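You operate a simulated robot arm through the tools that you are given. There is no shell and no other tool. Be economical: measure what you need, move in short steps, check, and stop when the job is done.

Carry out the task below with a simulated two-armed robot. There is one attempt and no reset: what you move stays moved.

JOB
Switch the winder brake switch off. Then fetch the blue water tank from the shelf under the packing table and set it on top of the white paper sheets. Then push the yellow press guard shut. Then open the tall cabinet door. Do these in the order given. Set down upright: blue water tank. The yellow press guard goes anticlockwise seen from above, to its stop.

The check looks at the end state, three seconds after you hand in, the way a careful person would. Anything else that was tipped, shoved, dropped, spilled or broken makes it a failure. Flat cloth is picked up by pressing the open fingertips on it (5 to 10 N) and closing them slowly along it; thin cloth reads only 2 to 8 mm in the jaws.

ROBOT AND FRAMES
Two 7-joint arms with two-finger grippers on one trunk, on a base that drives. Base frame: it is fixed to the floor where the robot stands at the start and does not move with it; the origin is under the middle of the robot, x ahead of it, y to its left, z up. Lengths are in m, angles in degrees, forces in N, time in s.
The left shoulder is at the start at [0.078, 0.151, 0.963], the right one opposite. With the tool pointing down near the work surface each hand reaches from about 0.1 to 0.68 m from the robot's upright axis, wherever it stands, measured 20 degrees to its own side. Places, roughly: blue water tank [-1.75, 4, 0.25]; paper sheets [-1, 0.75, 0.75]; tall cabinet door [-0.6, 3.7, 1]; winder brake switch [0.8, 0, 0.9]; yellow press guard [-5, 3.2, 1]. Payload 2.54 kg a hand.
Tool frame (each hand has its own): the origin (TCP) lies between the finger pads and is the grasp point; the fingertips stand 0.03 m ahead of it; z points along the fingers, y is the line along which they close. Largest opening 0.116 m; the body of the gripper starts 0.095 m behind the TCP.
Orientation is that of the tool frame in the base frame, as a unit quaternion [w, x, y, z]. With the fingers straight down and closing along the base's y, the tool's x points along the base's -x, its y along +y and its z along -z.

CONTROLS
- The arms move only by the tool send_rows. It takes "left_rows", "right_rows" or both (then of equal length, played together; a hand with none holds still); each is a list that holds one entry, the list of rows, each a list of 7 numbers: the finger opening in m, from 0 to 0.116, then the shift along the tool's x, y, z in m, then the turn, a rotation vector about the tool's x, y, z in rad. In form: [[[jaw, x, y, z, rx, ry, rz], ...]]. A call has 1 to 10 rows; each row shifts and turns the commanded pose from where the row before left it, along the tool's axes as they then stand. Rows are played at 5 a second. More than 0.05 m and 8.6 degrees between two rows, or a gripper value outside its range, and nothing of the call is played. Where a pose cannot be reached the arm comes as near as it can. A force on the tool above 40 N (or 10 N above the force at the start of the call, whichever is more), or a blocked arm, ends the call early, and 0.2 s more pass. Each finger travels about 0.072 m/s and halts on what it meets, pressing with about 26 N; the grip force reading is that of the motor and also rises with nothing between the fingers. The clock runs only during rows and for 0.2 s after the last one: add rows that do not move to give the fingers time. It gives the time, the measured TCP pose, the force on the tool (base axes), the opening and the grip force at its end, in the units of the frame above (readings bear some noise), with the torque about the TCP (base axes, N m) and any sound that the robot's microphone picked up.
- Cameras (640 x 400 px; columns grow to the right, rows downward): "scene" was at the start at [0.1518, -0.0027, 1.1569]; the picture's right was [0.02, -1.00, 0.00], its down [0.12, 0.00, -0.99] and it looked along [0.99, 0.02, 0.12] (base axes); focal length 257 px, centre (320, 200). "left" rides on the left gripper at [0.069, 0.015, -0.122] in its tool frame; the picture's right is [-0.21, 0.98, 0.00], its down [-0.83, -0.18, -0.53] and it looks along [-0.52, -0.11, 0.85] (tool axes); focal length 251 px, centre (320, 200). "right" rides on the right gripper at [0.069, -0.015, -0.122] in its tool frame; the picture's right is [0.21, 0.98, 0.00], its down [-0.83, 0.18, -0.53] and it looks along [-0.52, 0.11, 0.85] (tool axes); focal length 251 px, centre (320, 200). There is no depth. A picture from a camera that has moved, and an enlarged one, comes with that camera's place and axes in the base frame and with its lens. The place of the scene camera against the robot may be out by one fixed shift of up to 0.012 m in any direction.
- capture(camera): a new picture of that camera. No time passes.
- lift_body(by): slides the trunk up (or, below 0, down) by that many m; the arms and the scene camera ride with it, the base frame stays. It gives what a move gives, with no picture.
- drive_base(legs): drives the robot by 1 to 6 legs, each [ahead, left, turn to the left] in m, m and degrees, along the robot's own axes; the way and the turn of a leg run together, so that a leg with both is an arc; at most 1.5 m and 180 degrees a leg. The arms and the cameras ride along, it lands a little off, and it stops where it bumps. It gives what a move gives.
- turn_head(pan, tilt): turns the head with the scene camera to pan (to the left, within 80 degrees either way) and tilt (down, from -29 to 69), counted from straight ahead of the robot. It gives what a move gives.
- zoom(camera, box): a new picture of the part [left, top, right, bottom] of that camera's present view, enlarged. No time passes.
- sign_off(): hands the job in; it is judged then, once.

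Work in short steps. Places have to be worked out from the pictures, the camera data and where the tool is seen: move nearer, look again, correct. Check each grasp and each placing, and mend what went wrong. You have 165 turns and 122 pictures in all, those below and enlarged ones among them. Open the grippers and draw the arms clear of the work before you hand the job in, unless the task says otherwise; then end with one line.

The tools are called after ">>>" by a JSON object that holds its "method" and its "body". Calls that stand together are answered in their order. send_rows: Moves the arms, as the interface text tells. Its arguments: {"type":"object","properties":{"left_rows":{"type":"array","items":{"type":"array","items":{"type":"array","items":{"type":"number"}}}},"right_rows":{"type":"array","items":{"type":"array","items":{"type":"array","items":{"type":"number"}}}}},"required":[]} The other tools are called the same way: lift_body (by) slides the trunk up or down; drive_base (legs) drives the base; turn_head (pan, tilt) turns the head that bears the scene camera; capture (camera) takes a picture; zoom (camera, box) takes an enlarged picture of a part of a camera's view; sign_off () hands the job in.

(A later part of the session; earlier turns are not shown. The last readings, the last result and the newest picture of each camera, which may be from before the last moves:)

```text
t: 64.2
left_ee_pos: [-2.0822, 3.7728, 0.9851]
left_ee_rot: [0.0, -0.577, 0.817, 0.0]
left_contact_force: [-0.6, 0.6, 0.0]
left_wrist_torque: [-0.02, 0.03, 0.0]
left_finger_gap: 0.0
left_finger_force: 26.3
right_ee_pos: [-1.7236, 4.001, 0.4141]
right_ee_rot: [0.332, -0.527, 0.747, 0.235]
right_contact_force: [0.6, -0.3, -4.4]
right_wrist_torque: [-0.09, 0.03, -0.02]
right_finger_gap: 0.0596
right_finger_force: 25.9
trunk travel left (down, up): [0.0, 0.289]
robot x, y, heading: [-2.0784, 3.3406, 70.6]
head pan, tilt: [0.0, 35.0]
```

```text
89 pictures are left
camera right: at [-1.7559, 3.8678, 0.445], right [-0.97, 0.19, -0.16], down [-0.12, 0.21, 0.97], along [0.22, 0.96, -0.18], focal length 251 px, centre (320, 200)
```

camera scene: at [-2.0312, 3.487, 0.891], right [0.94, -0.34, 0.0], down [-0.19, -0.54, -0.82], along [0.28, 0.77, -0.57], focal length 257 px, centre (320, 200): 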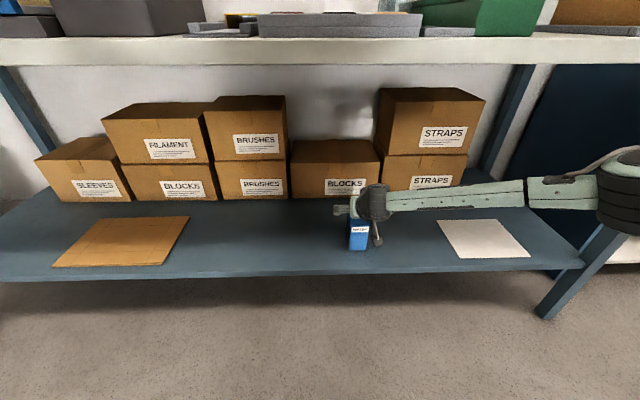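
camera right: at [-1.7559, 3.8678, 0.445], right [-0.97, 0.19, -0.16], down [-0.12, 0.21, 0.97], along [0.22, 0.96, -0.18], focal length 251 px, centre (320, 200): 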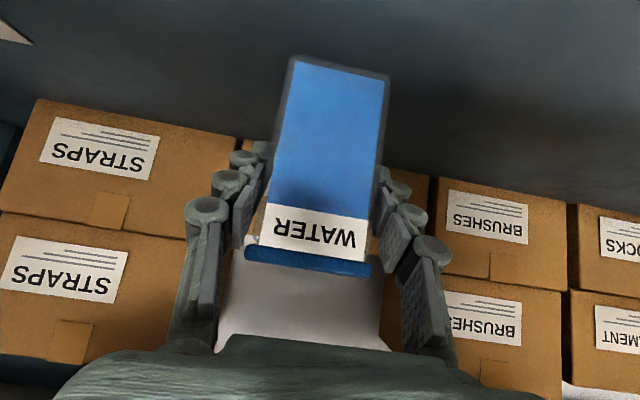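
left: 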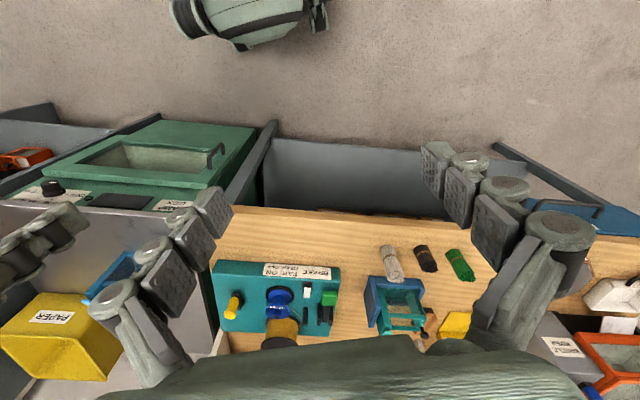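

Tank is held firmly (4.4 N). I back the robot straight out 0.5 m, then raise and pull the arm in.

>>> {"method": "drive_base", "body": {"legs": [[-0.5, 0, 0]]}}

>>> {"method": "send_rows", "body": {"right_rows": [[[0.03, 0.0067, 0, -0.0325, 0, 0, 0], [0.03, 0.0067, 0, -0.0325, 0, 0, 0], [0.03, 0.0067, 0, -0.0325, 0, 0, 0], [0.03, 0.0067, 0, -0.0325, 0, 0, 0], [0.03, 0.0067, 0, -0.0325, 0, 0, 0], [0.03, 0.0067, 0, -0.0325, 0, 0, 0], [0.03, 0, 0, 0, 0, 0, 0]]]}}

>>> {"method": "lift_body", "body": {"by": 0.289}}

>>> {"method": "capture", "body": {"camera": "scene"}}

```text
t: 67.2
left_ee_pos: [-2.2535, 3.301, 0.9854]
left_ee_rot: [0.0, -0.584, 0.812, 0.0]
left_contact_force: [-0.5, 0.6, 0.1]
left_wrist_torque: [-0.03, 0.0, 0.0]
left_finger_gap: 0.0001
left_finger_force: 25.6
right_ee_pos: [-1.8994, 3.5356, 0.414]
right_ee_rot: [0.33, -0.533, 0.742, 0.238]
right_contact_force: [0.1, 0.4, -4.7]
right_wrist_torque: [-0.13, 0.02, 0.01]
right_finger_gap: 0.0596
right_finger_force: 25.9
trunk travel left (down, up): [0.0, 0.289]
robot x, y, heading: [-2.2441, 2.8722, 71.3]
head pan, tilt: [0.0, 35.0]
```

```text
t: 68.8
left_ee_pos: [-2.2541, 3.3016, 0.9852]
left_ee_rot: [0.0, -0.584, 0.812, -0.002]
left_contact_force: [-0.2, -0.6, -0.6]
left_wrist_torque: [0.0, -0.01, 0.01]
left_finger_gap: 0.0001
left_finger_force: 25.9
right_ee_pos: [-1.9523, 3.3709, 0.5176]
right_ee_rot: [0.332, -0.532, 0.742, 0.237]
right_contact_force: [0.4, 0.2, -4.1]
right_wrist_torque: [-0.1, 0.06, -0.02]
right_finger_gap: 0.0593
right_finger_force: 26.2
trunk travel left (down, up): [0.0, 0.289]
robot x, y, heading: [-2.2428, 2.8762, 71.4]
head pan, tilt: [0.0, 35.0]
```

```text
t: 71.7
left_ee_pos: [-2.2546, 3.302, 1.2744]
left_ee_rot: [0.002, -0.584, 0.812, 0.0]
left_contact_force: [0.0, -0.5, -0.3]
left_wrist_torque: [0.0, -0.01, -0.01]
left_finger_gap: 0.0
left_finger_force: 26.1
right_ee_pos: [-1.9521, 3.372, 0.8056]
right_ee_rot: [0.33, -0.533, 0.742, 0.238]
right_contact_force: [0.3, 0.5, -4.5]
right_wrist_torque: [-0.12, 0.04, 0.0]
right_finger_gap: 0.0593
right_finger_force: 26.2
trunk travel left (down, up): [-0.289, 0.0]
robot x, y, heading: [-2.2427, 2.8696, 71.2]
head pan, tilt: [0.0, 35.0]
```

```text
88 pictures are left
camera scene: at [-2.1973, 3.0162, 1.1798], right [0.95, -0.32, 0.0], down [-0.18, -0.54, -0.82], along [0.26, 0.78, -0.57], focal length 257 px, centre (320, 200)
```

scene: 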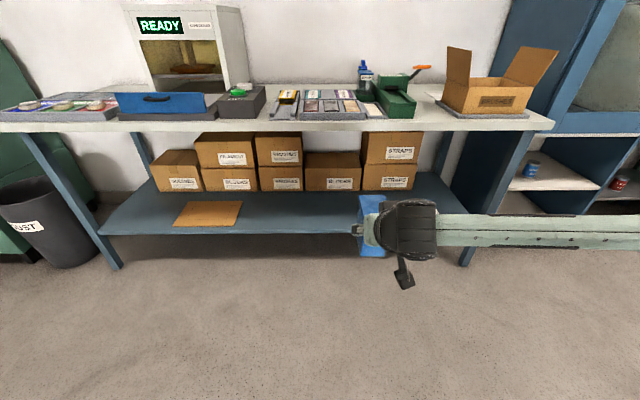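

Now I travel back: sideways right past the central table, keeping the heading parallel to it, then check.

>>> {"method": "drive_base", "body": {"legs": [[0, -1.45, 0], [0, -1.4, 0]]}}

>>> {"method": "turn_head", "body": {"pan": 80, "tilt": 30}}

>>> {"method": "capture", "body": {"camera": "scene"}}

```text
t: 99.3
left_ee_pos: [0.4807, 2.441, 1.2745]
left_ee_rot: [0.0, -0.599, 0.801, 0.0]
left_contact_force: [0.4, -0.6, 0.2]
left_wrist_torque: [-0.02, 0.02, 0.01]
left_finger_gap: 0.0002
left_finger_force: 26.4
right_ee_pos: [0.7778, 2.5219, 0.8057]
right_ee_rot: [0.326, -0.546, 0.732, 0.244]
right_contact_force: [-0.6, 0.4, -4.6]
right_wrist_torque: [-0.07, 0.07, -0.02]
right_finger_gap: 0.0596
right_finger_force: 25.7
trunk travel left (down, up): [-0.289, 0.0]
robot x, y, heading: [0.505, 2.0129, 73.5]
head pan, tilt: [0.0, 35.0]
```

```text
t: 100.8
left_ee_pos: [0.4815, 2.4405, 1.2747]
left_ee_rot: [0.0, -0.599, 0.801, 0.0]
left_contact_force: [-0.2, 0.2, -0.2]
left_wrist_torque: [0.01, 0.02, -0.02]
left_finger_gap: 0.0
left_finger_force: 26.3
right_ee_pos: [0.7783, 2.5222, 0.8067]
right_ee_rot: [0.326, -0.546, 0.732, 0.244]
right_contact_force: [-0.9, 0.4, -4.3]
right_wrist_torque: [-0.15, 0.06, -0.02]
right_finger_gap: 0.0594
right_finger_force: 26.0
trunk travel left (down, up): [-0.289, 0.0]
robot x, y, heading: [0.5048, 2.0142, 73.6]
head pan, tilt: [80.0, 30.0]
```

```text
87 pictures are left
camera scene: at [0.4407, 2.1138, 1.1877], right [0.45, 0.89, 0.0], down [0.45, -0.22, -0.87], along [-0.78, 0.39, -0.5], focal length 257 px, centre (320, 200)
```

scene: 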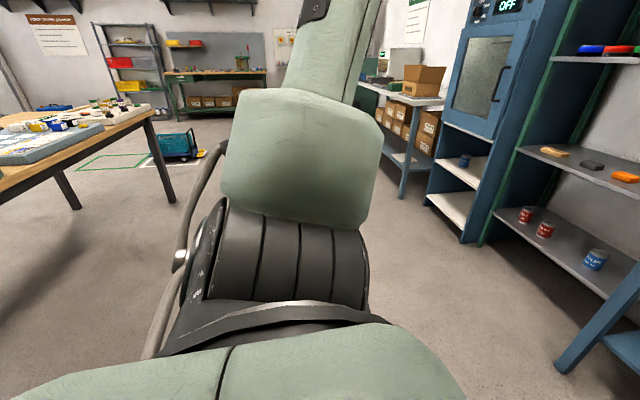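

Path is clear; back down the right side of the table and slide left to its near side.

>>> {"method": "drive_base", "body": {"legs": [[-1.2, 0, 0], [-1.15, 0, 0], [0, 1.05, 0]]}}

>>> {"method": "turn_head", "body": {"pan": 0, "tilt": 30}}

>>> {"method": "capture", "body": {"camera": "scene"}}

```text
t: 118.3
left_ee_pos: [-0.8126, 0.3659, 1.2745]
left_ee_rot: [0.001, -0.617, 0.787, -0.001]
left_contact_force: [-0.3, -0.1, -0.5]
left_wrist_torque: [0.02, 0.08, 0.0]
left_finger_gap: 0.0001
left_finger_force: 26.0
right_ee_pos: [-0.5135, 0.4594, 0.8042]
right_ee_rot: [0.322, -0.562, 0.722, 0.243]
right_contact_force: [0.6, -0.9, -4.7]
right_wrist_torque: [-0.14, 0.03, -0.01]
right_finger_gap: 0.0594
right_finger_force: 25.8
trunk travel left (down, up): [-0.289, 0.0]
robot x, y, heading: [-0.7693, -0.0598, 76.3]
head pan, tilt: [80.0, 30.0]
stopped in leg 3: the force on the tool passed its limit at 55 N (the readings are from after the stop); the commanded pose is now the measured one
```

```text
t: 119.8
left_ee_pos: [-0.8119, 0.3666, 1.2739]
left_ee_rot: [0.0, -0.618, 0.786, -0.001]
left_contact_force: [-0.1, -0.2, -1.0]
left_wrist_torque: [-0.02, 0.01, -0.01]
left_finger_gap: 0.0
left_finger_force: 26.5
right_ee_pos: [-0.5117, 0.4616, 0.8035]
right_ee_rot: [0.324, -0.561, 0.722, 0.243]
right_contact_force: [1.1, -1.3, -4.8]
right_wrist_torque: [-0.15, 0.0, 0.02]
right_finger_gap: 0.0597
right_finger_force: 25.8
trunk travel left (down, up): [-0.289, 0.0]
robot x, y, heading: [-0.7666, -0.0627, 76.4]
head pan, tilt: [0.0, 30.0]
```

```text
86 pictures are left
camera scene: at [-0.7315, 0.0899, 1.1877], right [0.97, -0.24, 0.0], down [-0.12, -0.49, -0.87], along [0.21, 0.84, -0.5], focal length 257 px, centre (320, 200)
```

scene: 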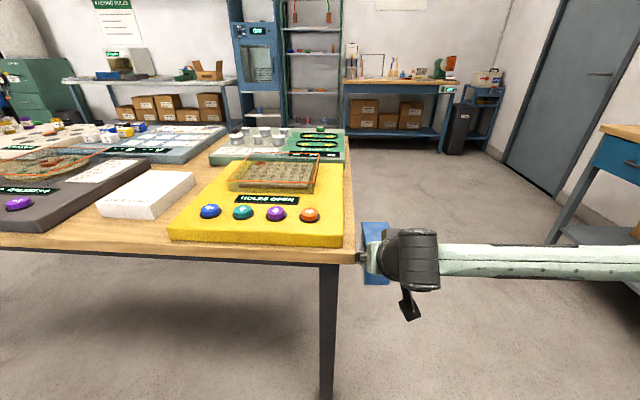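

The held tank nudged the table's right edge (I was closer than thought); it's still gripped. I move right, then back, and check everything.

>>> {"method": "drive_base", "body": {"legs": [[0, -0.06, 0], [-0.4, 0, 0]]}}

>>> {"method": "capture", "body": {"camera": "right"}}

>>> {"method": "capture", "body": {"camera": "scene"}}

```text
t: 123.1
left_ee_pos: [-0.8465, -0.0268, 1.2736]
left_ee_rot: [0.0, -0.62, 0.785, 0.0]
left_contact_force: [0.2, -0.1, 0.0]
left_wrist_torque: [0.01, 0.03, -0.02]
left_finger_gap: 0.0
left_finger_force: 26.2
right_ee_pos: [-0.5468, 0.0688, 0.8035]
right_ee_rot: [0.322, -0.563, 0.721, 0.245]
right_contact_force: [0.4, 0.3, -4.1]
right_wrist_torque: [-0.13, 0.05, -0.02]
right_finger_gap: 0.0595
right_finger_force: 26.1
trunk travel left (down, up): [-0.289, 0.0]
robot x, y, heading: [-0.8011, -0.4521, 76.6]
head pan, tilt: [0.0, 30.0]
```

```text
85 pictures are left
camera right: at [-0.5672, -0.0664, 0.8361], right [-0.98, 0.1, -0.17], down [-0.15, 0.2, 0.97], along [0.13, 0.97, -0.18], focal length 251 px, centre (320, 200)
```

right: 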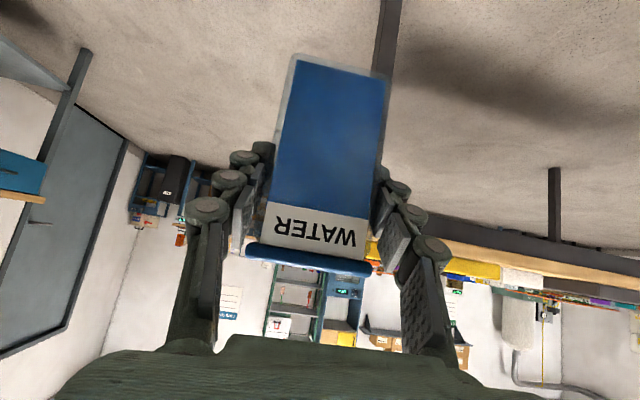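

```text
84 pictures are left
camera scene: at [-0.7649, -0.3026, 1.1878], right [0.97, -0.23, 0.0], down [-0.12, -0.49, -0.87], along [0.2, 0.84, -0.5], focal length 257 px, centre (320, 200)
```

scene: 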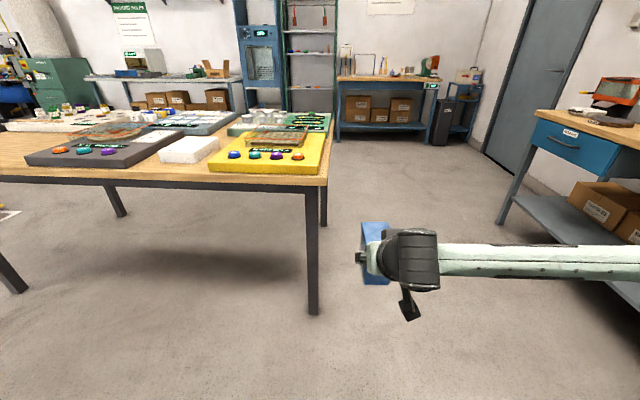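

Tank unchanged in grip and table items undisturbed. I raise the hand 15 cm and slide left, then forward to view the paper stack.

>>> {"method": "send_rows", "body": {"right_rows": [[[0.03, -0.0335, 0, -0.03, 0, 0, 0], [0.03, -0.0335, 0, -0.03, 0, 0, 0], [0.03, -0.0335, 0, -0.03, 0, 0, 0], [0.03, -0.0335, 0, -0.03, 0, 0, 0], [0.03, 0, 0, 0, 0, 0, 0]]]}}

>>> {"method": "drive_base", "body": {"legs": [[0, 0.66, 0], [0.2, 0, -5]]}}

>>> {"method": "turn_head", "body": {"pan": 0, "tilt": 40}}

>>> {"method": "capture", "body": {"camera": "scene"}}

```text
t: 124.3
left_ee_pos: [-0.8462, -0.0249, 1.2735]
left_ee_rot: [0.001, -0.62, 0.785, -0.001]
left_contact_force: [-0.2, 0.5, 0.1]
left_wrist_torque: [0.0, -0.01, -0.03]
left_finger_gap: 0.0
left_finger_force: 26.1
right_ee_pos: [-0.5481, 0.0693, 0.9802]
right_ee_rot: [0.323, -0.562, 0.721, 0.244]
right_contact_force: [0.6, -0.2, -4.2]
right_wrist_torque: [-0.12, 0.03, 0.0]
right_finger_gap: 0.0595
right_finger_force: 25.9
trunk travel left (down, up): [-0.289, 0.0]
robot x, y, heading: [-0.8013, -0.4516, 76.7]
head pan, tilt: [0.0, 30.0]
```

```text
t: 132.3
left_ee_pos: [-1.4041, 0.3178, 1.2742]
left_ee_rot: [-0.001, -0.589, 0.808, -0.002]
left_contact_force: [0.5, -0.2, 0.0]
left_wrist_torque: [-0.05, 0.01, 0.0]
left_finger_gap: 0.0
left_finger_force: 26.8
right_ee_pos: [-1.0992, 0.3908, 0.9809]
right_ee_rot: [0.331, -0.535, 0.741, 0.233]
right_contact_force: [-0.3, 1.4, -4.8]
right_wrist_torque: [-0.12, 0.02, 0.02]
right_finger_gap: 0.0597
right_finger_force: 25.7
trunk travel left (down, up): [-0.289, 0.0]
robot x, y, heading: [-1.3915, -0.1101, 72.1]
head pan, tilt: [0.0, 30.0]
```

```text
t: 133.0
left_ee_pos: [-1.4047, 0.3165, 1.274]
left_ee_rot: [0.001, -0.59, 0.808, -0.001]
left_contact_force: [-0.5, -0.7, -0.2]
left_wrist_torque: [-0.01, 0.02, 0.01]
left_finger_gap: 0.0
left_finger_force: 25.8
right_ee_pos: [-1.1003, 0.3887, 0.9808]
right_ee_rot: [0.331, -0.535, 0.742, 0.231]
right_contact_force: [-0.1, -0.9, -5.0]
right_wrist_torque: [-0.13, 0.05, -0.01]
right_finger_gap: 0.0597
right_finger_force: 26.5
trunk travel left (down, up): [-0.289, 0.0]
robot x, y, heading: [-1.3923, -0.1092, 72.2]
head pan, tilt: [0.0, 40.0]
```

```text
83 pictures are left
camera scene: at [-1.3451, 0.0304, 1.1724], right [0.95, -0.31, 0.0], down [-0.2, -0.61, -0.77], along [0.23, 0.73, -0.64], focal length 257 px, centre (320, 200)
```

scene: 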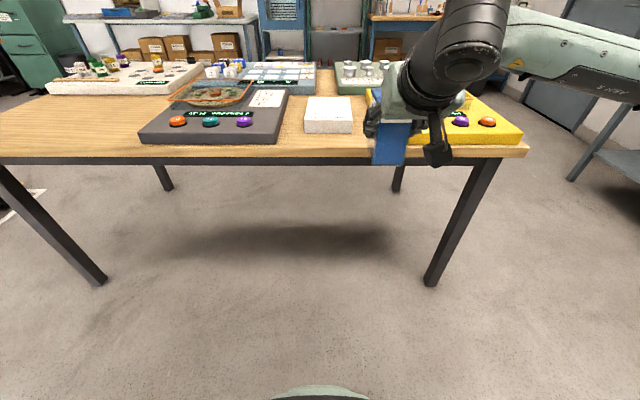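

Stack lies between dark and yellow slabs at about (-1.05, 0.86), top z≈0.84 (so table is ~0.80). I drive in 0.4 and left 0.096.

>>> {"method": "drive_base", "body": {"legs": [[0.4, 0.096, 0]]}}

>>> {"method": "capture", "body": {"camera": "right"}}

>>> {"method": "capture", "body": {"camera": "scene"}}

```text
t: 135.5
left_ee_pos: [-1.3808, 0.7228, 1.2741]
left_ee_rot: [0.0, -0.592, 0.806, -0.001]
left_contact_force: [-0.1, -0.3, -0.3]
left_wrist_torque: [-0.07, -0.01, 0.02]
left_finger_gap: 0.0002
left_finger_force: 26.0
right_ee_pos: [-1.0758, 0.7967, 0.9797]
right_ee_rot: [0.331, -0.537, 0.74, 0.232]
right_contact_force: [-0.4, 0.0, -3.7]
right_wrist_torque: [-0.14, 0.03, 0.02]
right_finger_gap: 0.0595
right_finger_force: 26.1
trunk travel left (down, up): [-0.289, 0.0]
robot x, y, heading: [-1.3632, 0.2963, 72.5]
head pan, tilt: [0.0, 40.0]
```

```text
82 pictures are left
camera right: at [-1.1051, 0.663, 1.0122], right [-0.97, 0.17, -0.17], down [-0.13, 0.21, 0.97], along [0.2, 0.96, -0.18], focal length 251 px, centre (320, 200)
```

right: 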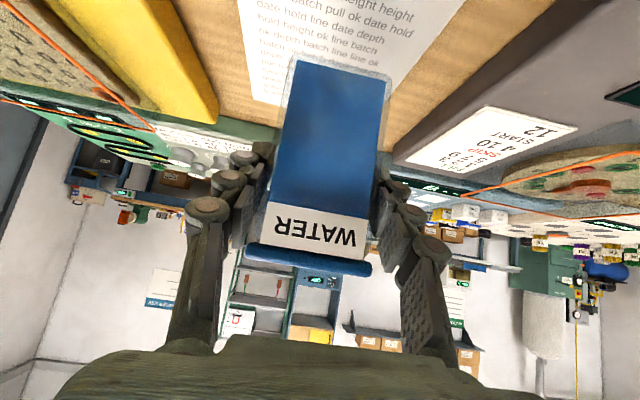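

```text
81 pictures are left
camera scene: at [-1.3192, 0.4363, 1.1722], right [0.95, -0.3, 0.0], down [-0.19, -0.61, -0.77], along [0.23, 0.73, -0.64], focal length 257 px, centre (320, 200)
```

scene: 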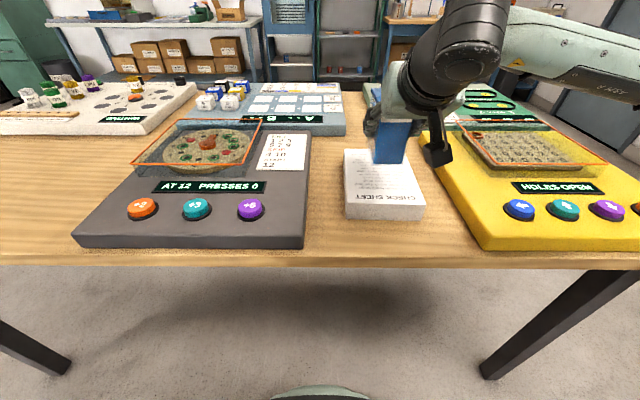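

Paper stack centre ≈ (-1.042, 0.86). I move the tank over it and lower to just above.

>>> {"method": "send_rows", "body": {"right_rows": [[[0.03, -0.0219, -0.0075, 0.0244, 0, 0, 0], [0.03, -0.0219, -0.0075, 0.0244, 0, 0, 0], [0.03, 0.0186, 0, 0.0167, 0, 0, 0], [0.03, 0.0186, 0, 0.0167, 0, 0, 0], [0.03, 0, 0, 0, 0, 0, 0]]]}}

>>> {"method": "zoom", "body": {"camera": "scene", "box": [310, 90, 470, 230]}}

>>> {"method": "capture", "body": {"camera": "right"}}

```text
t: 136.7
left_ee_pos: [-1.3799, 0.7218, 1.273]
left_ee_rot: [0.001, -0.591, 0.806, -0.001]
left_contact_force: [0.4, 0.7, 0.3]
left_wrist_torque: [-0.04, -0.04, 0.0]
left_finger_gap: 0.0
left_finger_force: 25.8
right_ee_pos: [-1.042, 0.8524, 0.9303]
right_ee_rot: [0.331, -0.537, 0.741, 0.232]
right_contact_force: [0.4, -0.4, -4.2]
right_wrist_torque: [-0.12, 0.07, 0.01]
right_finger_gap: 0.0594
right_finger_force: 25.9
trunk travel left (down, up): [-0.289, 0.0]
robot x, y, heading: [-1.3629, 0.2968, 72.3]
head pan, tilt: [0.0, 40.0]
```

```text
2.86 times, centred on (390, 160) of scene
camera zoom: at [-1.3193, 0.4359, 1.1724], right [0.95, -0.3, 0.0], down [-0.19, -0.61, -0.77], along [0.23, 0.73, -0.64], focal length 733 px, centre (120, 314)
```

zoom: 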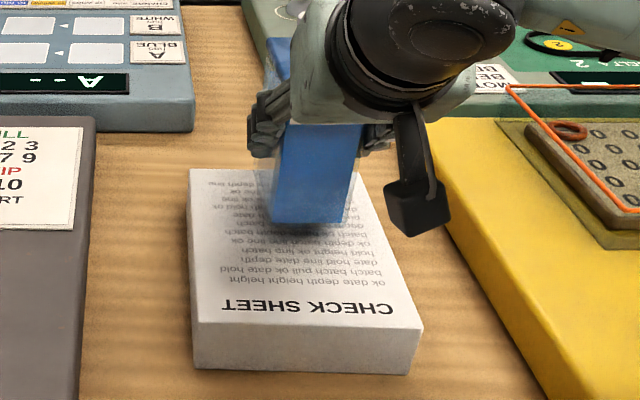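

```text
79 pictures are left
camera right: at [-1.0701, 0.7187, 0.9628], right [-0.97, 0.17, -0.17], down [-0.13, 0.21, 0.97], along [0.2, 0.96, -0.18], focal length 251 px, centre (320, 200)
```

right: 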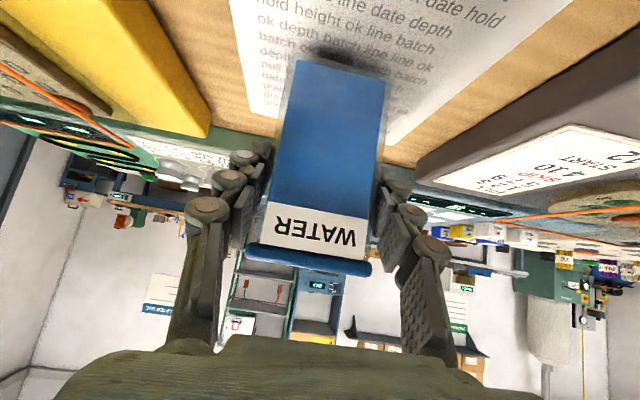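

Tank hangs over the sheet, a bit to right/rear; I shift 1 cm left and back while lowering gently until contact.

>>> {"method": "send_rows", "body": {"right_rows": [[[0.03, 0.0134, 0.005, 0, 0, 0, 0], [0.03, 0.008, 0.005, 0.006, 0, 0, 0], [0.03, 0.0074, 0, 0.0067, 0, 0, 0], [0.03, 0.003, 0, 0.0027, 0, 0, 0], [0.03, 0.003, 0, 0.0027, 0, 0, 0], [0.03, 0, 0, 0, 0, 0, 0]]]}}

>>> {"method": "zoom", "body": {"camera": "scene", "box": [310, 90, 470, 230]}}

```text
t: 138.1
left_ee_pos: [-1.3803, 0.72, 1.2749]
left_ee_rot: [0.002, -0.592, 0.806, -0.001]
left_contact_force: [-0.8, -1.0, 0.0]
left_wrist_torque: [-0.01, 0.0, 0.01]
left_finger_gap: 0.0
left_finger_force: 25.5
right_ee_pos: [-1.0553, 0.8463, 0.8963]
right_ee_rot: [0.333, -0.537, 0.739, 0.235]
right_contact_force: [1.4, 1.4, 22.3]
right_wrist_torque: [0.47, -0.07, -0.05]
right_finger_gap: 0.0596
right_finger_force: 26.3
trunk travel left (down, up): [-0.289, 0.0]
robot x, y, heading: [-1.3605, 0.2943, 72.3]
head pan, tilt: [0.0, 40.0]
```

```text
2.86 times, centred on (390, 160) of scene
camera zoom: at [-1.3204, 0.434, 1.1728], right [0.95, -0.3, 0.0], down [-0.19, -0.61, -0.77], along [0.23, 0.73, -0.64], focal length 733 px, centre (120, 314)
```

zoom: 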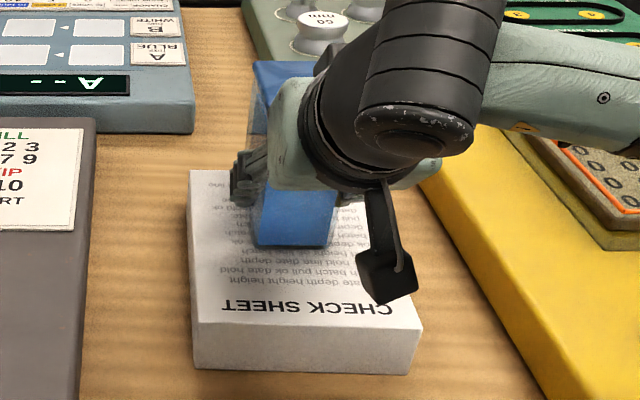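

Contact (22 N) at the expected height. I ease off 2 mm and open the fingers.

>>> {"method": "send_rows", "body": {"right_rows": [[[0.03, -0.0015, 0, -0.0013, 0, 0, 0], [0.055, 0, 0, 0, 0, 0, 0], [0.065, 0, 0, 0, 0, 0, 0], [0.08, 0, 0, 0, 0, 0, 0], [0.1, 0, 0, 0, 0, 0, 0], [0.1, 0, 0, 0, 0, 0, 0]]]}}

>>> {"method": "capture", "body": {"camera": "right"}}

>>> {"method": "zoom", "body": {"camera": "scene", "box": [310, 90, 470, 230]}}

```text
t: 139.5
left_ee_pos: [-1.3805, 0.7227, 1.2745]
left_ee_rot: [0.0, -0.592, 0.806, 0.0]
left_contact_force: [1.6, 0.8, -0.2]
left_wrist_torque: [-0.01, 0.01, 0.0]
left_finger_gap: 0.0
left_finger_force: 25.8
right_ee_pos: [-1.0539, 0.8465, 0.8944]
right_ee_rot: [0.331, -0.537, 0.74, 0.232]
right_contact_force: [-1.0, -0.7, -1.6]
right_wrist_torque: [0.01, -0.03, 0.01]
right_finger_gap: 0.0999
right_finger_force: 0.1
trunk travel left (down, up): [-0.289, 0.0]
robot x, y, heading: [-1.3593, 0.2942, 72.6]
head pan, tilt: [0.0, 40.0]
```

```text
77 pictures are left
camera right: at [-1.0823, 0.7127, 0.9264], right [-0.97, 0.17, -0.17], down [-0.13, 0.21, 0.97], along [0.2, 0.96, -0.18], focal length 251 px, centre (320, 200)
```

right: 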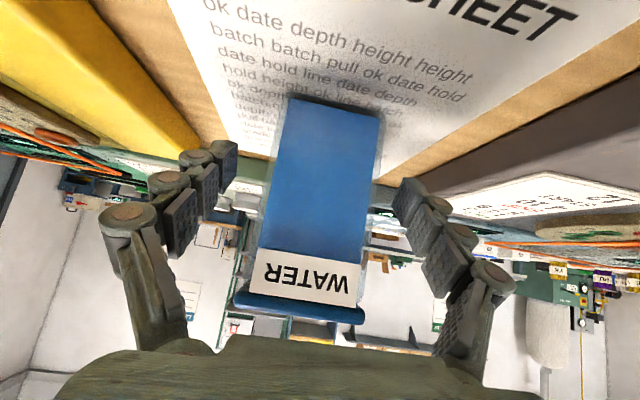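

```text
2.86 times, centred on (390, 160) of scene
camera zoom: at [-1.3194, 0.4356, 1.1724], right [0.95, -0.3, 0.0], down [-0.19, -0.61, -0.77], along [0.23, 0.73, -0.64], focal length 733 px, centre (120, 314)
```

zoom: 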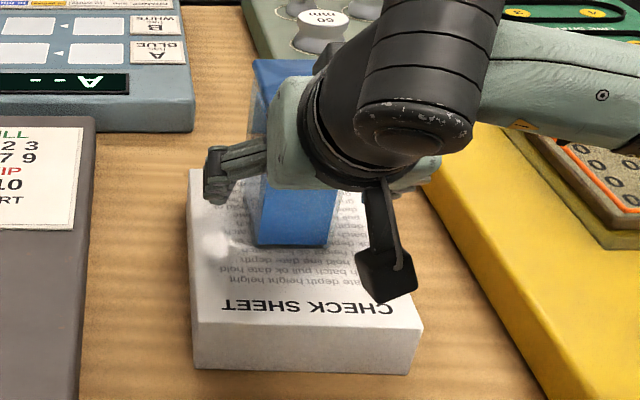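

Tank stands upright on the sheets, fingers clear on both sides. I back out along the tool axis.

>>> {"method": "send_rows", "body": {"right_rows": [[[0.1, 0, 0, -0.02, 0, 0, 0], [0.1, 0, 0, -0.04, 0, 0, 0], [0.1, 0, 0, -0.045, 0, 0, 0], [0.1, 0, 0, -0.045, 0, 0, 0], [0.1, 0, 0, -0.045, 0, 0, 0], [0.1, 0, 0, 0, 0, 0, 0]]]}}

>>> {"method": "zoom", "body": {"camera": "scene", "box": [310, 90, 470, 230]}}

>>> {"method": "capture", "body": {"camera": "right"}}

```text
t: 140.9
left_ee_pos: [-1.3804, 0.7228, 1.2741]
left_ee_rot: [0.0, -0.592, 0.806, -0.001]
left_contact_force: [0.3, -0.2, -0.1]
left_wrist_torque: [0.0, 0.0, -0.03]
left_finger_gap: 0.0001
left_finger_force: 26.1
right_ee_pos: [-1.0994, 0.7139, 1.0232]
right_ee_rot: [0.333, -0.536, 0.74, 0.233]
right_contact_force: [-0.6, 0.5, 0.7]
right_wrist_torque: [0.0, -0.03, -0.02]
right_finger_gap: 0.1004
right_finger_force: 0.1
trunk travel left (down, up): [-0.289, 0.0]
robot x, y, heading: [-1.3594, 0.2924, 72.6]
head pan, tilt: [0.0, 40.0]
```

```text
2.86 times, centred on (390, 160) of scene
camera zoom: at [-1.3193, 0.4357, 1.1723], right [0.95, -0.3, 0.0], down [-0.19, -0.61, -0.77], along [0.23, 0.73, -0.64], focal length 733 px, centre (120, 314)
```

zoom: 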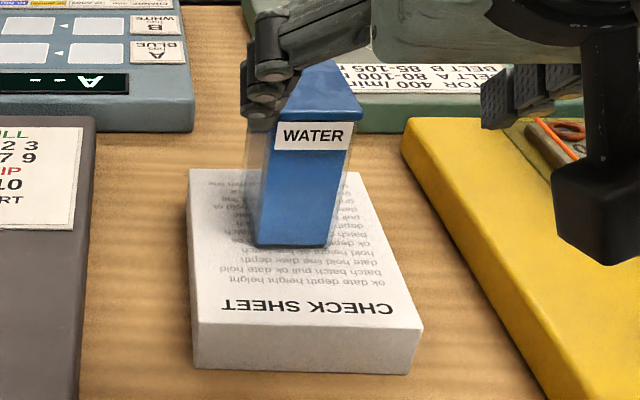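

```text
74 pictures are left
camera right: at [-1.1288, 0.5798, 1.0547], right [-0.97, 0.17, -0.17], down [-0.13, 0.21, 0.97], along [0.2, 0.96, -0.18], focal length 251 px, centre (320, 200)
```

right: 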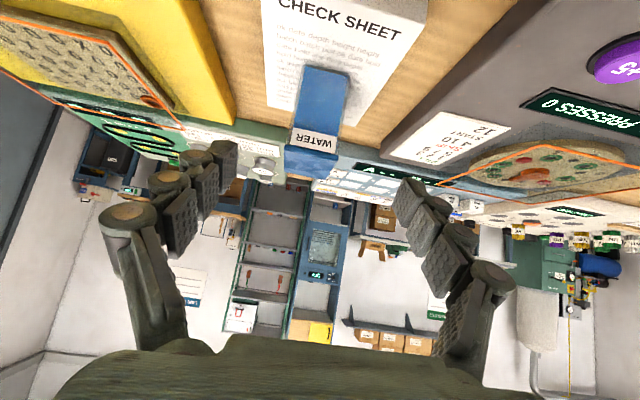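

Tank stands upright on the stack. I back away, return the arm to a compact pose, and look left toward the press.

>>> {"method": "drive_base", "body": {"legs": [[-0.6, 0, 0], [0, 0, 70]]}}

>>> {"method": "send_rows", "body": {"right_rows": [[[0.05, 0, 0, -0.02, 0, 0.14, 0], [0.0, 0, 0, -0.02, 0, 0.14, 0], [0.0, 0, 0, -0.02, 0, 0.14, 0], [0.0, 0, 0, -0.03, 0, 0.14, 0], [0.0, 0, 0, -0.03, 0, 0.14, 0], [0.0, 0, 0, -0.03, 0, 0.14, 0]]]}}

>>> {"method": "turn_head", "body": {"pan": 0, "tilt": 10}}

>>> {"method": "capture", "body": {"camera": "scene"}}

```text
t: 147.4
left_ee_pos: [-1.9468, -0.1426, 1.2744]
left_ee_rot: [-0.001, 0.945, -0.327, 0.001]
left_contact_force: [-0.7, 0.4, -0.1]
left_wrist_torque: [0.02, -0.05, -0.02]
left_finger_gap: 0.0001
left_finger_force: 25.5
right_ee_pos: [-1.8405, 0.1168, 1.0217]
right_ee_rot: [-0.14, 0.863, -0.303, -0.379]
right_contact_force: [0.6, -0.5, -0.5]
right_wrist_torque: [0.0, 0.02, -0.02]
right_finger_gap: 0.0999
right_finger_force: 0.1
trunk travel left (down, up): [-0.289, 0.0]
robot x, y, heading: [-1.537, -0.278, 141.8]
head pan, tilt: [0.0, 40.0]
```

```text
t: 148.8
left_ee_pos: [-1.9454, -0.1435, 1.2748]
left_ee_rot: [-0.001, 0.945, -0.327, 0.0]
left_contact_force: [-1.1, -0.6, -0.4]
left_wrist_torque: [0.0, 0.01, 0.03]
left_finger_gap: 0.0
left_finger_force: 25.8
right_ee_pos: [-1.7916, 0.0758, 1.1543]
right_ee_rot: [-0.004, 0.943, -0.334, 0.005]
right_contact_force: [-0.9, -0.4, 0.3]
right_wrist_torque: [-0.01, -0.01, 0.01]
right_finger_gap: 0.0
right_finger_force: 25.8
trunk travel left (down, up): [-0.289, 0.0]
robot x, y, heading: [-1.5414, -0.2752, 142.0]
head pan, tilt: [0.0, 40.0]
```

```text
t: 149.8
left_ee_pos: [-1.946, -0.142, 1.2749]
left_ee_rot: [-0.001, 0.945, -0.327, 0.0]
left_contact_force: [0.0, 0.5, -0.4]
left_wrist_torque: [-0.01, 0.01, 0.0]
left_finger_gap: 0.0001
left_finger_force: 25.8
right_ee_pos: [-1.7923, 0.0775, 1.1543]
right_ee_rot: [-0.004, 0.942, -0.335, 0.005]
right_contact_force: [0.6, 0.1, 0.3]
right_wrist_torque: [0.02, -0.03, -0.03]
right_finger_gap: 0.0001
right_finger_force: 26.3
trunk travel left (down, up): [-0.289, 0.0]
robot x, y, heading: [-1.5398, -0.2759, 141.9]
head pan, tilt: [0.0, 10.0]
```

```text
73 pictures are left
camera scene: at [-1.6694, -0.1816, 1.22], right [0.62, 0.79, 0.0], down [0.14, -0.11, -0.98], along [-0.77, 0.61, -0.17], focal length 257 px, centre (320, 200)
```

scene: 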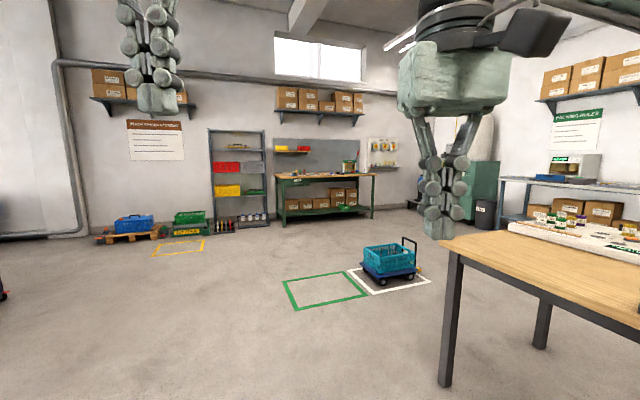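

The press should be on the green bench around pixel 350. Zoom there.

>>> {"method": "zoom", "body": {"camera": "scene", "box": [260, 130, 400, 230]}}

```text
4.00 times, centred on (330, 180) of scene
camera zoom: at [-1.6694, -0.1816, 1.22], right [0.62, 0.79, 0.0], down [0.14, -0.11, -0.98], along [-0.77, 0.61, -0.17], focal length 1027 px, centre (280, 280)
```

zoom: 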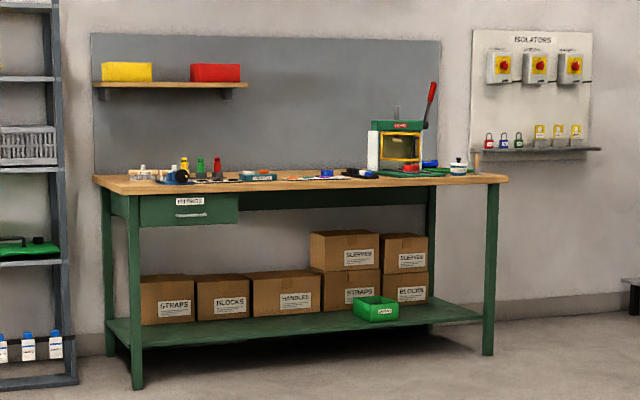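

Press with yellow guard stands on the right end of the green bench. I drive west first, avoiding the cart, then turn to face the bench (~162°).

>>> {"method": "drive_base", "body": {"legs": [[1.05, 0.152, 0], [1.05, 0.152, 0], [1.05, 0.152, 0], [0, 0, 20]]}}

>>> {"method": "turn_head", "body": {"pan": -50, "tilt": 20}}

>>> {"method": "capture", "body": {"camera": "scene"}}

```text
t: 166.3
left_ee_pos: [-4.7398, 1.2086, 1.2756]
left_ee_rot: [-0.001, 0.99, -0.14, 0.0]
left_contact_force: [-0.9, 0.0, -0.2]
left_wrist_torque: [-0.02, -0.01, -0.01]
left_finger_gap: 0.0002
left_finger_force: 25.9
right_ee_pos: [-4.6778, 1.4696, 1.1539]
right_ee_rot: [-0.006, 0.989, -0.15, 0.004]
right_contact_force: [-0.5, -1.2, 0.3]
right_wrist_torque: [0.01, -0.02, 0.0]
right_finger_gap: 0.0
right_finger_force: 26.0
trunk travel left (down, up): [-0.289, 0.0]
robot x, y, heading: [-4.3119, 1.235, 163.7]
head pan, tilt: [0.0, 10.0]
```

```text
t: 167.5
left_ee_pos: [-4.7401, 1.2086, 1.2731]
left_ee_rot: [0.0, 0.99, -0.141, 0.0]
left_contact_force: [0.5, -0.2, 0.7]
left_wrist_torque: [0.01, -0.03, 0.0]
left_finger_gap: 0.0
left_finger_force: 25.7
right_ee_pos: [-4.6774, 1.4683, 1.1542]
right_ee_rot: [-0.005, 0.989, -0.149, 0.004]
right_contact_force: [0.0, -0.6, 0.2]
right_wrist_torque: [-0.02, 0.0, -0.02]
right_finger_gap: 0.0
right_finger_force: 26.2
trunk travel left (down, up): [-0.289, 0.0]
robot x, y, heading: [-4.3126, 1.2343, 163.9]
head pan, tilt: [-50.0, 20.0]
```

```text
71 pictures are left
camera scene: at [-4.4184, 1.3354, 1.2038], right [0.92, 0.4, 0.0], down [0.14, -0.31, -0.94], along [-0.38, 0.86, -0.34], focal length 257 px, centre (320, 200)
```

scene: 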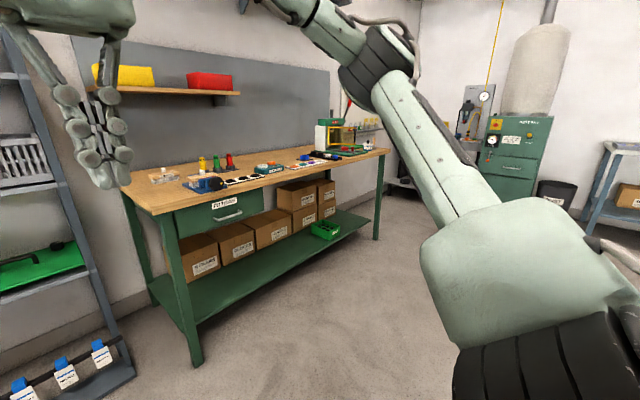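

Way along the bench is clear; move right to face the press.

>>> {"method": "drive_base", "body": {"legs": [[0.2, -0.75, 0], [0.2, -0.75, 0]]}}

>>> {"method": "turn_head", "body": {"pan": 0, "tilt": 25}}

>>> {"method": "capture", "body": {"camera": "scene"}}

```text
t: 182.5
left_ee_pos: [-4.7098, 2.7823, 1.2742]
left_ee_rot: [-0.002, 0.99, -0.142, 0.0]
left_contact_force: [-0.9, -0.5, 0.3]
left_wrist_torque: [-0.01, 0.01, 0.01]
left_finger_gap: 0.0
left_finger_force: 26.0
right_ee_pos: [-4.6475, 3.0432, 1.1543]
right_ee_rot: [-0.004, 0.989, -0.151, 0.003]
right_contact_force: [-0.4, -0.1, -0.1]
right_wrist_torque: [0.0, 0.02, 0.0]
right_finger_gap: 0.0
right_finger_force: 26.0
trunk travel left (down, up): [-0.289, 0.0]
robot x, y, heading: [-4.2788, 2.8082, 163.5]
head pan, tilt: [-50.0, 20.0]
```

```text
t: 183.7
left_ee_pos: [-4.7102, 2.7831, 1.2741]
left_ee_rot: [-0.002, 0.99, -0.143, 0.001]
left_contact_force: [-1.0, -0.1, -0.2]
left_wrist_torque: [0.01, 0.0, -0.01]
left_finger_gap: 0.0
left_finger_force: 26.1
right_ee_pos: [-4.6469, 3.0432, 1.1548]
right_ee_rot: [-0.005, 0.988, -0.152, 0.004]
right_contact_force: [0.4, -0.4, 0.7]
right_wrist_torque: [0.0, 0.02, -0.01]
right_finger_gap: 0.0
right_finger_force: 26.0
trunk travel left (down, up): [-0.289, 0.0]
robot x, y, heading: [-4.282, 2.8084, 163.5]
head pan, tilt: [0.0, 25.0]
```

```text
70 pictures are left
camera scene: at [-4.4385, 2.8486, 1.1957], right [0.28, 0.96, 0.0], down [0.41, -0.12, -0.91], along [-0.87, 0.26, -0.42], focal length 257 px, centre (320, 200)
```

scene: 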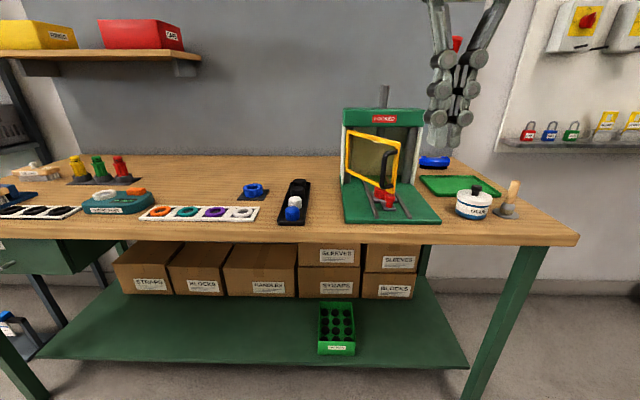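

>>> {"method": "zoom", "body": {"camera": "scene", "box": [320, 80, 464, 230]}}

>>> {"method": "capture", "body": {"camera": "right"}}

```text
2.67 times, centred on (392, 155) of scene
camera zoom: at [-4.4385, 2.8486, 1.1957], right [0.28, 0.96, 0.0], down [0.41, -0.12, -0.91], along [-0.87, 0.26, -0.42], focal length 684 px, centre (128, 320)
```

zoom: 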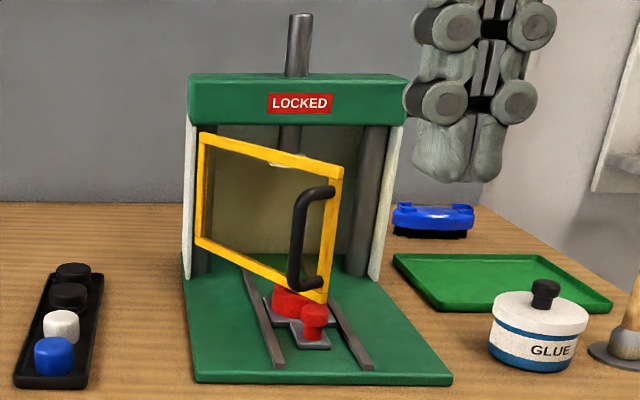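

```text
68 pictures are left
camera right: at [-4.5776, 3.0357, 1.2777], right [-0.09, -1.0, -0.01], down [-0.85, 0.07, 0.53], along [-0.52, 0.05, -0.85], focal length 251 px, centre (320, 200)
```

right: 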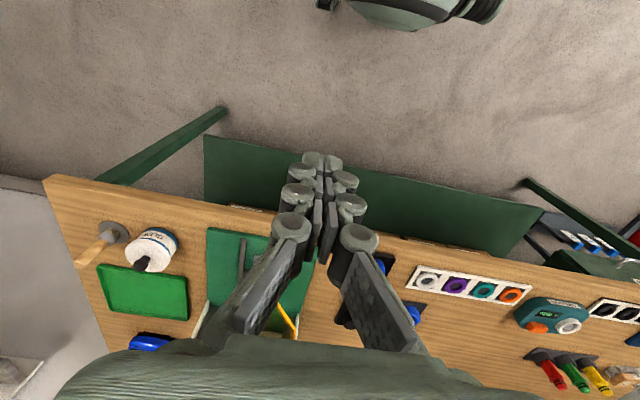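

The guard hinges on its left edge (~58° open, free edge toward me); closing pushes its free edge right and forward. I pitch the right hand to point forward before moving closer.

>>> {"method": "send_rows", "body": {"right_rows": [[[0, -0.017, 0, 0, 0, -0.14, 0], [0, -0.0168, 0, 0.0024, 0, -0.14, 0], [0, -0.0163, 0, 0.0047, 0, -0.14, 0], [0, -0.0155, 0, 0.0069, 0, -0.14, 0], [0, -0.0144, 0, 0.009, 0, -0.14, 0], [0, -0.013, 0, 0.0109, 0, -0.14, 0], [0, -0.0114, 0, 0.0126, 0, -0.14, 0], [0, -0.0095, 0, 0.0141, 0, -0.14, 0], [0, -0.0074, 0, 0.0153, 0, -0.14, 0], [0, 0, 0, 0, 0, 0, 0]]]}}

>>> {"method": "capture", "body": {"camera": "scene"}}

>>> {"method": "capture", "body": {"camera": "right"}}

```text
t: 185.9
left_ee_pos: [-4.7096, 2.7842, 1.2734]
left_ee_rot: [-0.001, 0.99, -0.142, 0.0]
left_contact_force: [0.2, 0.0, -0.1]
left_wrist_torque: [0.0, -0.03, 0.0]
left_finger_gap: 0.0
left_finger_force: 26.3
right_ee_pos: [-4.7928, 3.0885, 1.1524]
right_ee_rot: [-0.093, 0.801, -0.119, -0.579]
right_contact_force: [0.0, -0.4, 0.6]
right_wrist_torque: [0.03, 0.0, 0.01]
right_finger_gap: 0.0
right_finger_force: 25.5
trunk travel left (down, up): [-0.289, 0.0]
robot x, y, heading: [-4.283, 2.8051, 163.2]
head pan, tilt: [0.0, 25.0]
```

```text
67 pictures are left
camera scene: at [-4.4384, 2.8484, 1.1958], right [0.28, 0.96, 0.0], down [0.41, -0.12, -0.91], along [-0.87, 0.26, -0.42], focal length 257 px, centre (320, 200)
```

scene: 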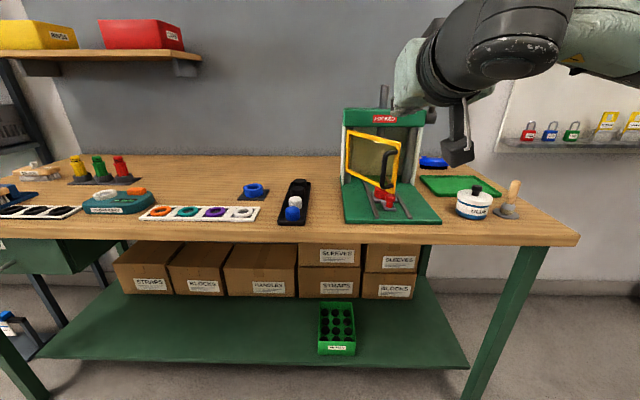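

```text
66 pictures are left
camera right: at [-4.6569, 3.0632, 1.1262], right [-0.23, -0.95, -0.21], down [0.18, -0.26, 0.95], along [-0.96, 0.18, 0.23], focal length 251 px, centre (320, 200)
```

right: 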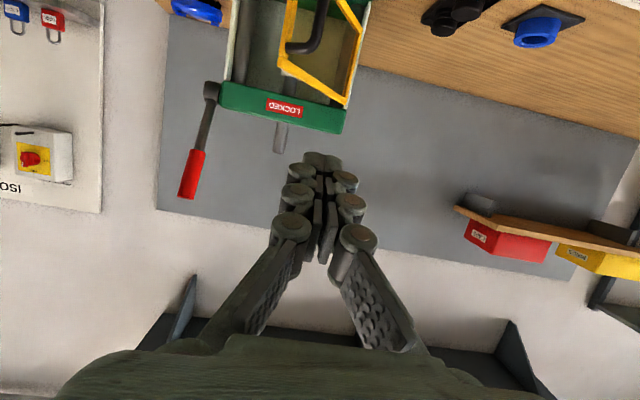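

Guard hinge ≈ robot frame (0.92 ahead, 0.08 right), free edge (0.77, 0.18), height 0.94–1.055. I lower the hand to z≈1.01, a bit left, then approach.

>>> {"method": "send_rows", "body": {"right_rows": [[[0, 0.0333, 0.009, 0.0108, 0, 0, 0], [0, 0.0333, 0.009, 0.0108, 0, 0, 0], [0, 0.0333, 0.009, 0.0108, 0, 0, 0], [0, 0.0333, 0.009, 0.0108, 0, 0, 0], [0, 0, 0, 0, 0, 0, 0]]]}}

>>> {"method": "drive_base", "body": {"legs": [[0.14, 0, 0]]}}

>>> {"method": "capture", "body": {"camera": "scene"}}

>>> {"method": "capture", "body": {"camera": "right"}}

```text
t: 187.1
left_ee_pos: [-4.7096, 2.7815, 1.2749]
left_ee_rot: [-0.001, 0.99, -0.142, 0.0]
left_contact_force: [0.4, 0.2, 0.3]
left_wrist_torque: [0.01, 0.03, 0.02]
left_finger_gap: 0.0
left_finger_force: 26.0
right_ee_pos: [-4.8038, 3.0546, 1.0146]
right_ee_rot: [-0.093, 0.801, -0.12, -0.579]
right_contact_force: [-0.1, 0.0, -0.7]
right_wrist_torque: [-0.01, 0.02, 0.01]
right_finger_gap: 0.0
right_finger_force: 26.0
trunk travel left (down, up): [-0.289, 0.0]
robot x, y, heading: [-4.2827, 2.8019, 163.7]
head pan, tilt: [0.0, 25.0]
```

```text
t: 188.4
left_ee_pos: [-4.8421, 2.8209, 1.273]
left_ee_rot: [-0.001, 0.99, -0.142, 0.001]
left_contact_force: [-0.2, 1.0, -1.3]
left_wrist_torque: [0.0, -0.05, 0.02]
left_finger_gap: 0.0002
left_finger_force: 25.9
right_ee_pos: [-4.9377, 3.094, 1.0144]
right_ee_rot: [-0.092, 0.802, -0.118, -0.579]
right_contact_force: [0.5, 0.5, -0.2]
right_wrist_torque: [0.02, 0.03, 0.0]
right_finger_gap: 0.0001
right_finger_force: 26.3
trunk travel left (down, up): [-0.289, 0.0]
robot x, y, heading: [-4.413, 2.8475, 163.4]
head pan, tilt: [0.0, 25.0]
```

```text
65 pictures are left
camera scene: at [-4.5715, 2.8874, 1.1956], right [0.28, 0.96, 0.0], down [0.41, -0.12, -0.91], along [-0.87, 0.26, -0.42], focal length 257 px, centre (320, 200)
```

scene: 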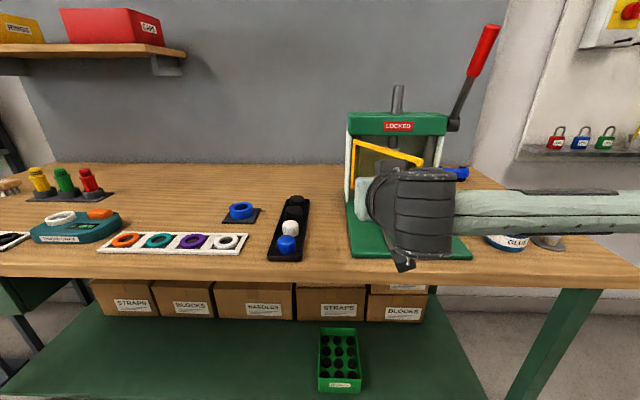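

```text
64 pictures are left
camera right: at [-4.8015, 3.0678, 0.988], right [-0.23, -0.95, -0.21], down [0.18, -0.26, 0.95], along [-0.96, 0.17, 0.23], focal length 251 px, centre (320, 200)
```

right: 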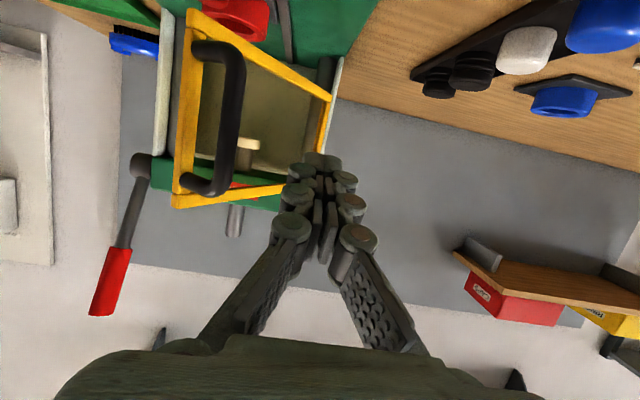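

Fingers are left of the guard handle. I advance 4 cm alongside the handle, then push right-and-forward in small steps.

>>> {"method": "send_rows", "body": {"right_rows": [[[0, -0.006, 0, 0.018, 0, 0, 0], [0, -0.006, 0, 0.018, 0, 0, 0], [0, -0.0031, -0.014, 0.0095, 0, 0, 0], [0, -0.0046, -0.014, 0.0143, 0, 0, 0], [0, -0.0062, -0.0145, 0.019, 0, 0, 0], [0, 0, 0, 0, 0, 0, 0]]]}}

>>> {"method": "capture", "body": {"camera": "right"}}

```text
t: 189.8
left_ee_pos: [-4.8438, 2.8209, 1.2752]
left_ee_rot: [-0.001, 0.99, -0.142, 0.0]
left_contact_force: [-0.6, 0.1, -0.8]
left_wrist_torque: [-0.02, 0.03, 0.01]
left_finger_gap: 0.0001
left_finger_force: 26.0
right_ee_pos: [-5.0026, 3.1593, 1.0154]
right_ee_rot: [-0.093, 0.802, -0.119, -0.579]
right_contact_force: [-0.1, 0.3, -0.4]
right_wrist_torque: [0.0, -0.01, -0.02]
right_finger_gap: 0.0001
right_finger_force: 26.3
trunk travel left (down, up): [-0.289, 0.0]
robot x, y, heading: [-4.4151, 2.8445, 163.3]
head pan, tilt: [0.0, 25.0]
```

```text
63 pictures are left
camera right: at [-4.8669, 3.1348, 0.9887], right [-0.23, -0.95, -0.21], down [0.18, -0.26, 0.95], along [-0.96, 0.18, 0.23], focal length 251 px, centre (320, 200)
```

right: 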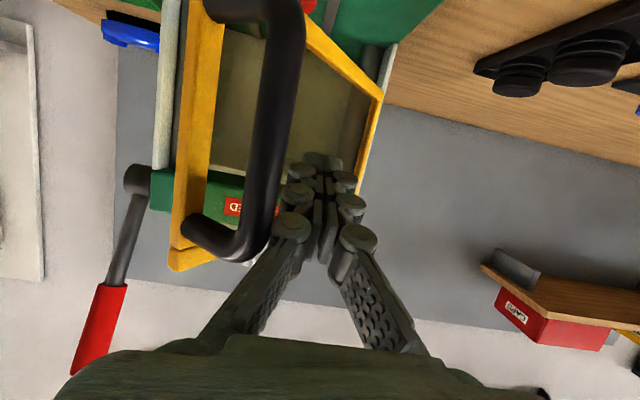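

No contact yet; fingers lie between handle and hinge. Continue diagonally.

>>> {"method": "send_rows", "body": {"right_rows": [[[0, -0.0046, -0.0145, 0.0143, 0, 0, 0], [0, -0.0046, -0.0145, 0.0143, 0, 0, 0], [0, -0.0046, -0.0145, 0.0143, 0, 0, 0], [0, 0, 0, 0, 0, 0, 0]]]}}

>>> {"method": "capture", "body": {"camera": "right"}}

>>> {"method": "zoom", "body": {"camera": "scene", "box": [320, 90, 480, 280]}}

```text
t: 190.8
left_ee_pos: [-4.8428, 2.8202, 1.2738]
left_ee_rot: [-0.001, 0.99, -0.141, 0.0]
left_contact_force: [-1.0, -0.2, -1.0]
left_wrist_torque: [-0.01, -0.02, -0.02]
left_finger_gap: 0.0002
left_finger_force: 26.4
right_ee_pos: [-5.0316, 3.2148, 1.0159]
right_ee_rot: [-0.092, 0.801, -0.118, -0.579]
right_contact_force: [1.1, 0.2, 0.0]
right_wrist_torque: [-0.03, 0.01, -0.01]
right_finger_gap: 0.0
right_finger_force: 25.8
trunk travel left (down, up): [-0.289, 0.0]
robot x, y, heading: [-4.4168, 2.8461, 163.6]
head pan, tilt: [0.0, 25.0]
```

```text
62 pictures are left
camera right: at [-4.8959, 3.1896, 0.9893], right [-0.23, -0.95, -0.21], down [0.18, -0.26, 0.95], along [-0.96, 0.17, 0.23], focal length 251 px, centre (320, 200)
```

right: 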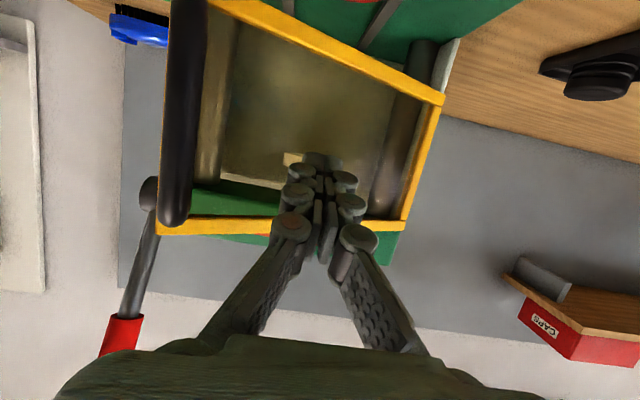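

```text
2.11 times, centred on (400, 185) of scene
camera zoom: at [-4.5707, 2.887, 1.1957], right [0.28, 0.96, 0.0], down [0.41, -0.12, -0.91], along [-0.87, 0.26, -0.42], focal length 540 px, centre (152, 232)
```

zoom: 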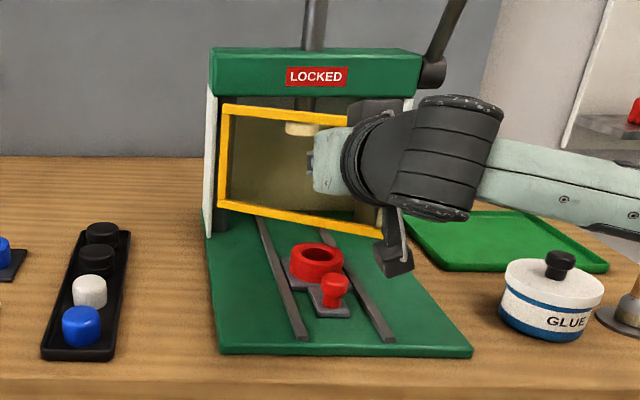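

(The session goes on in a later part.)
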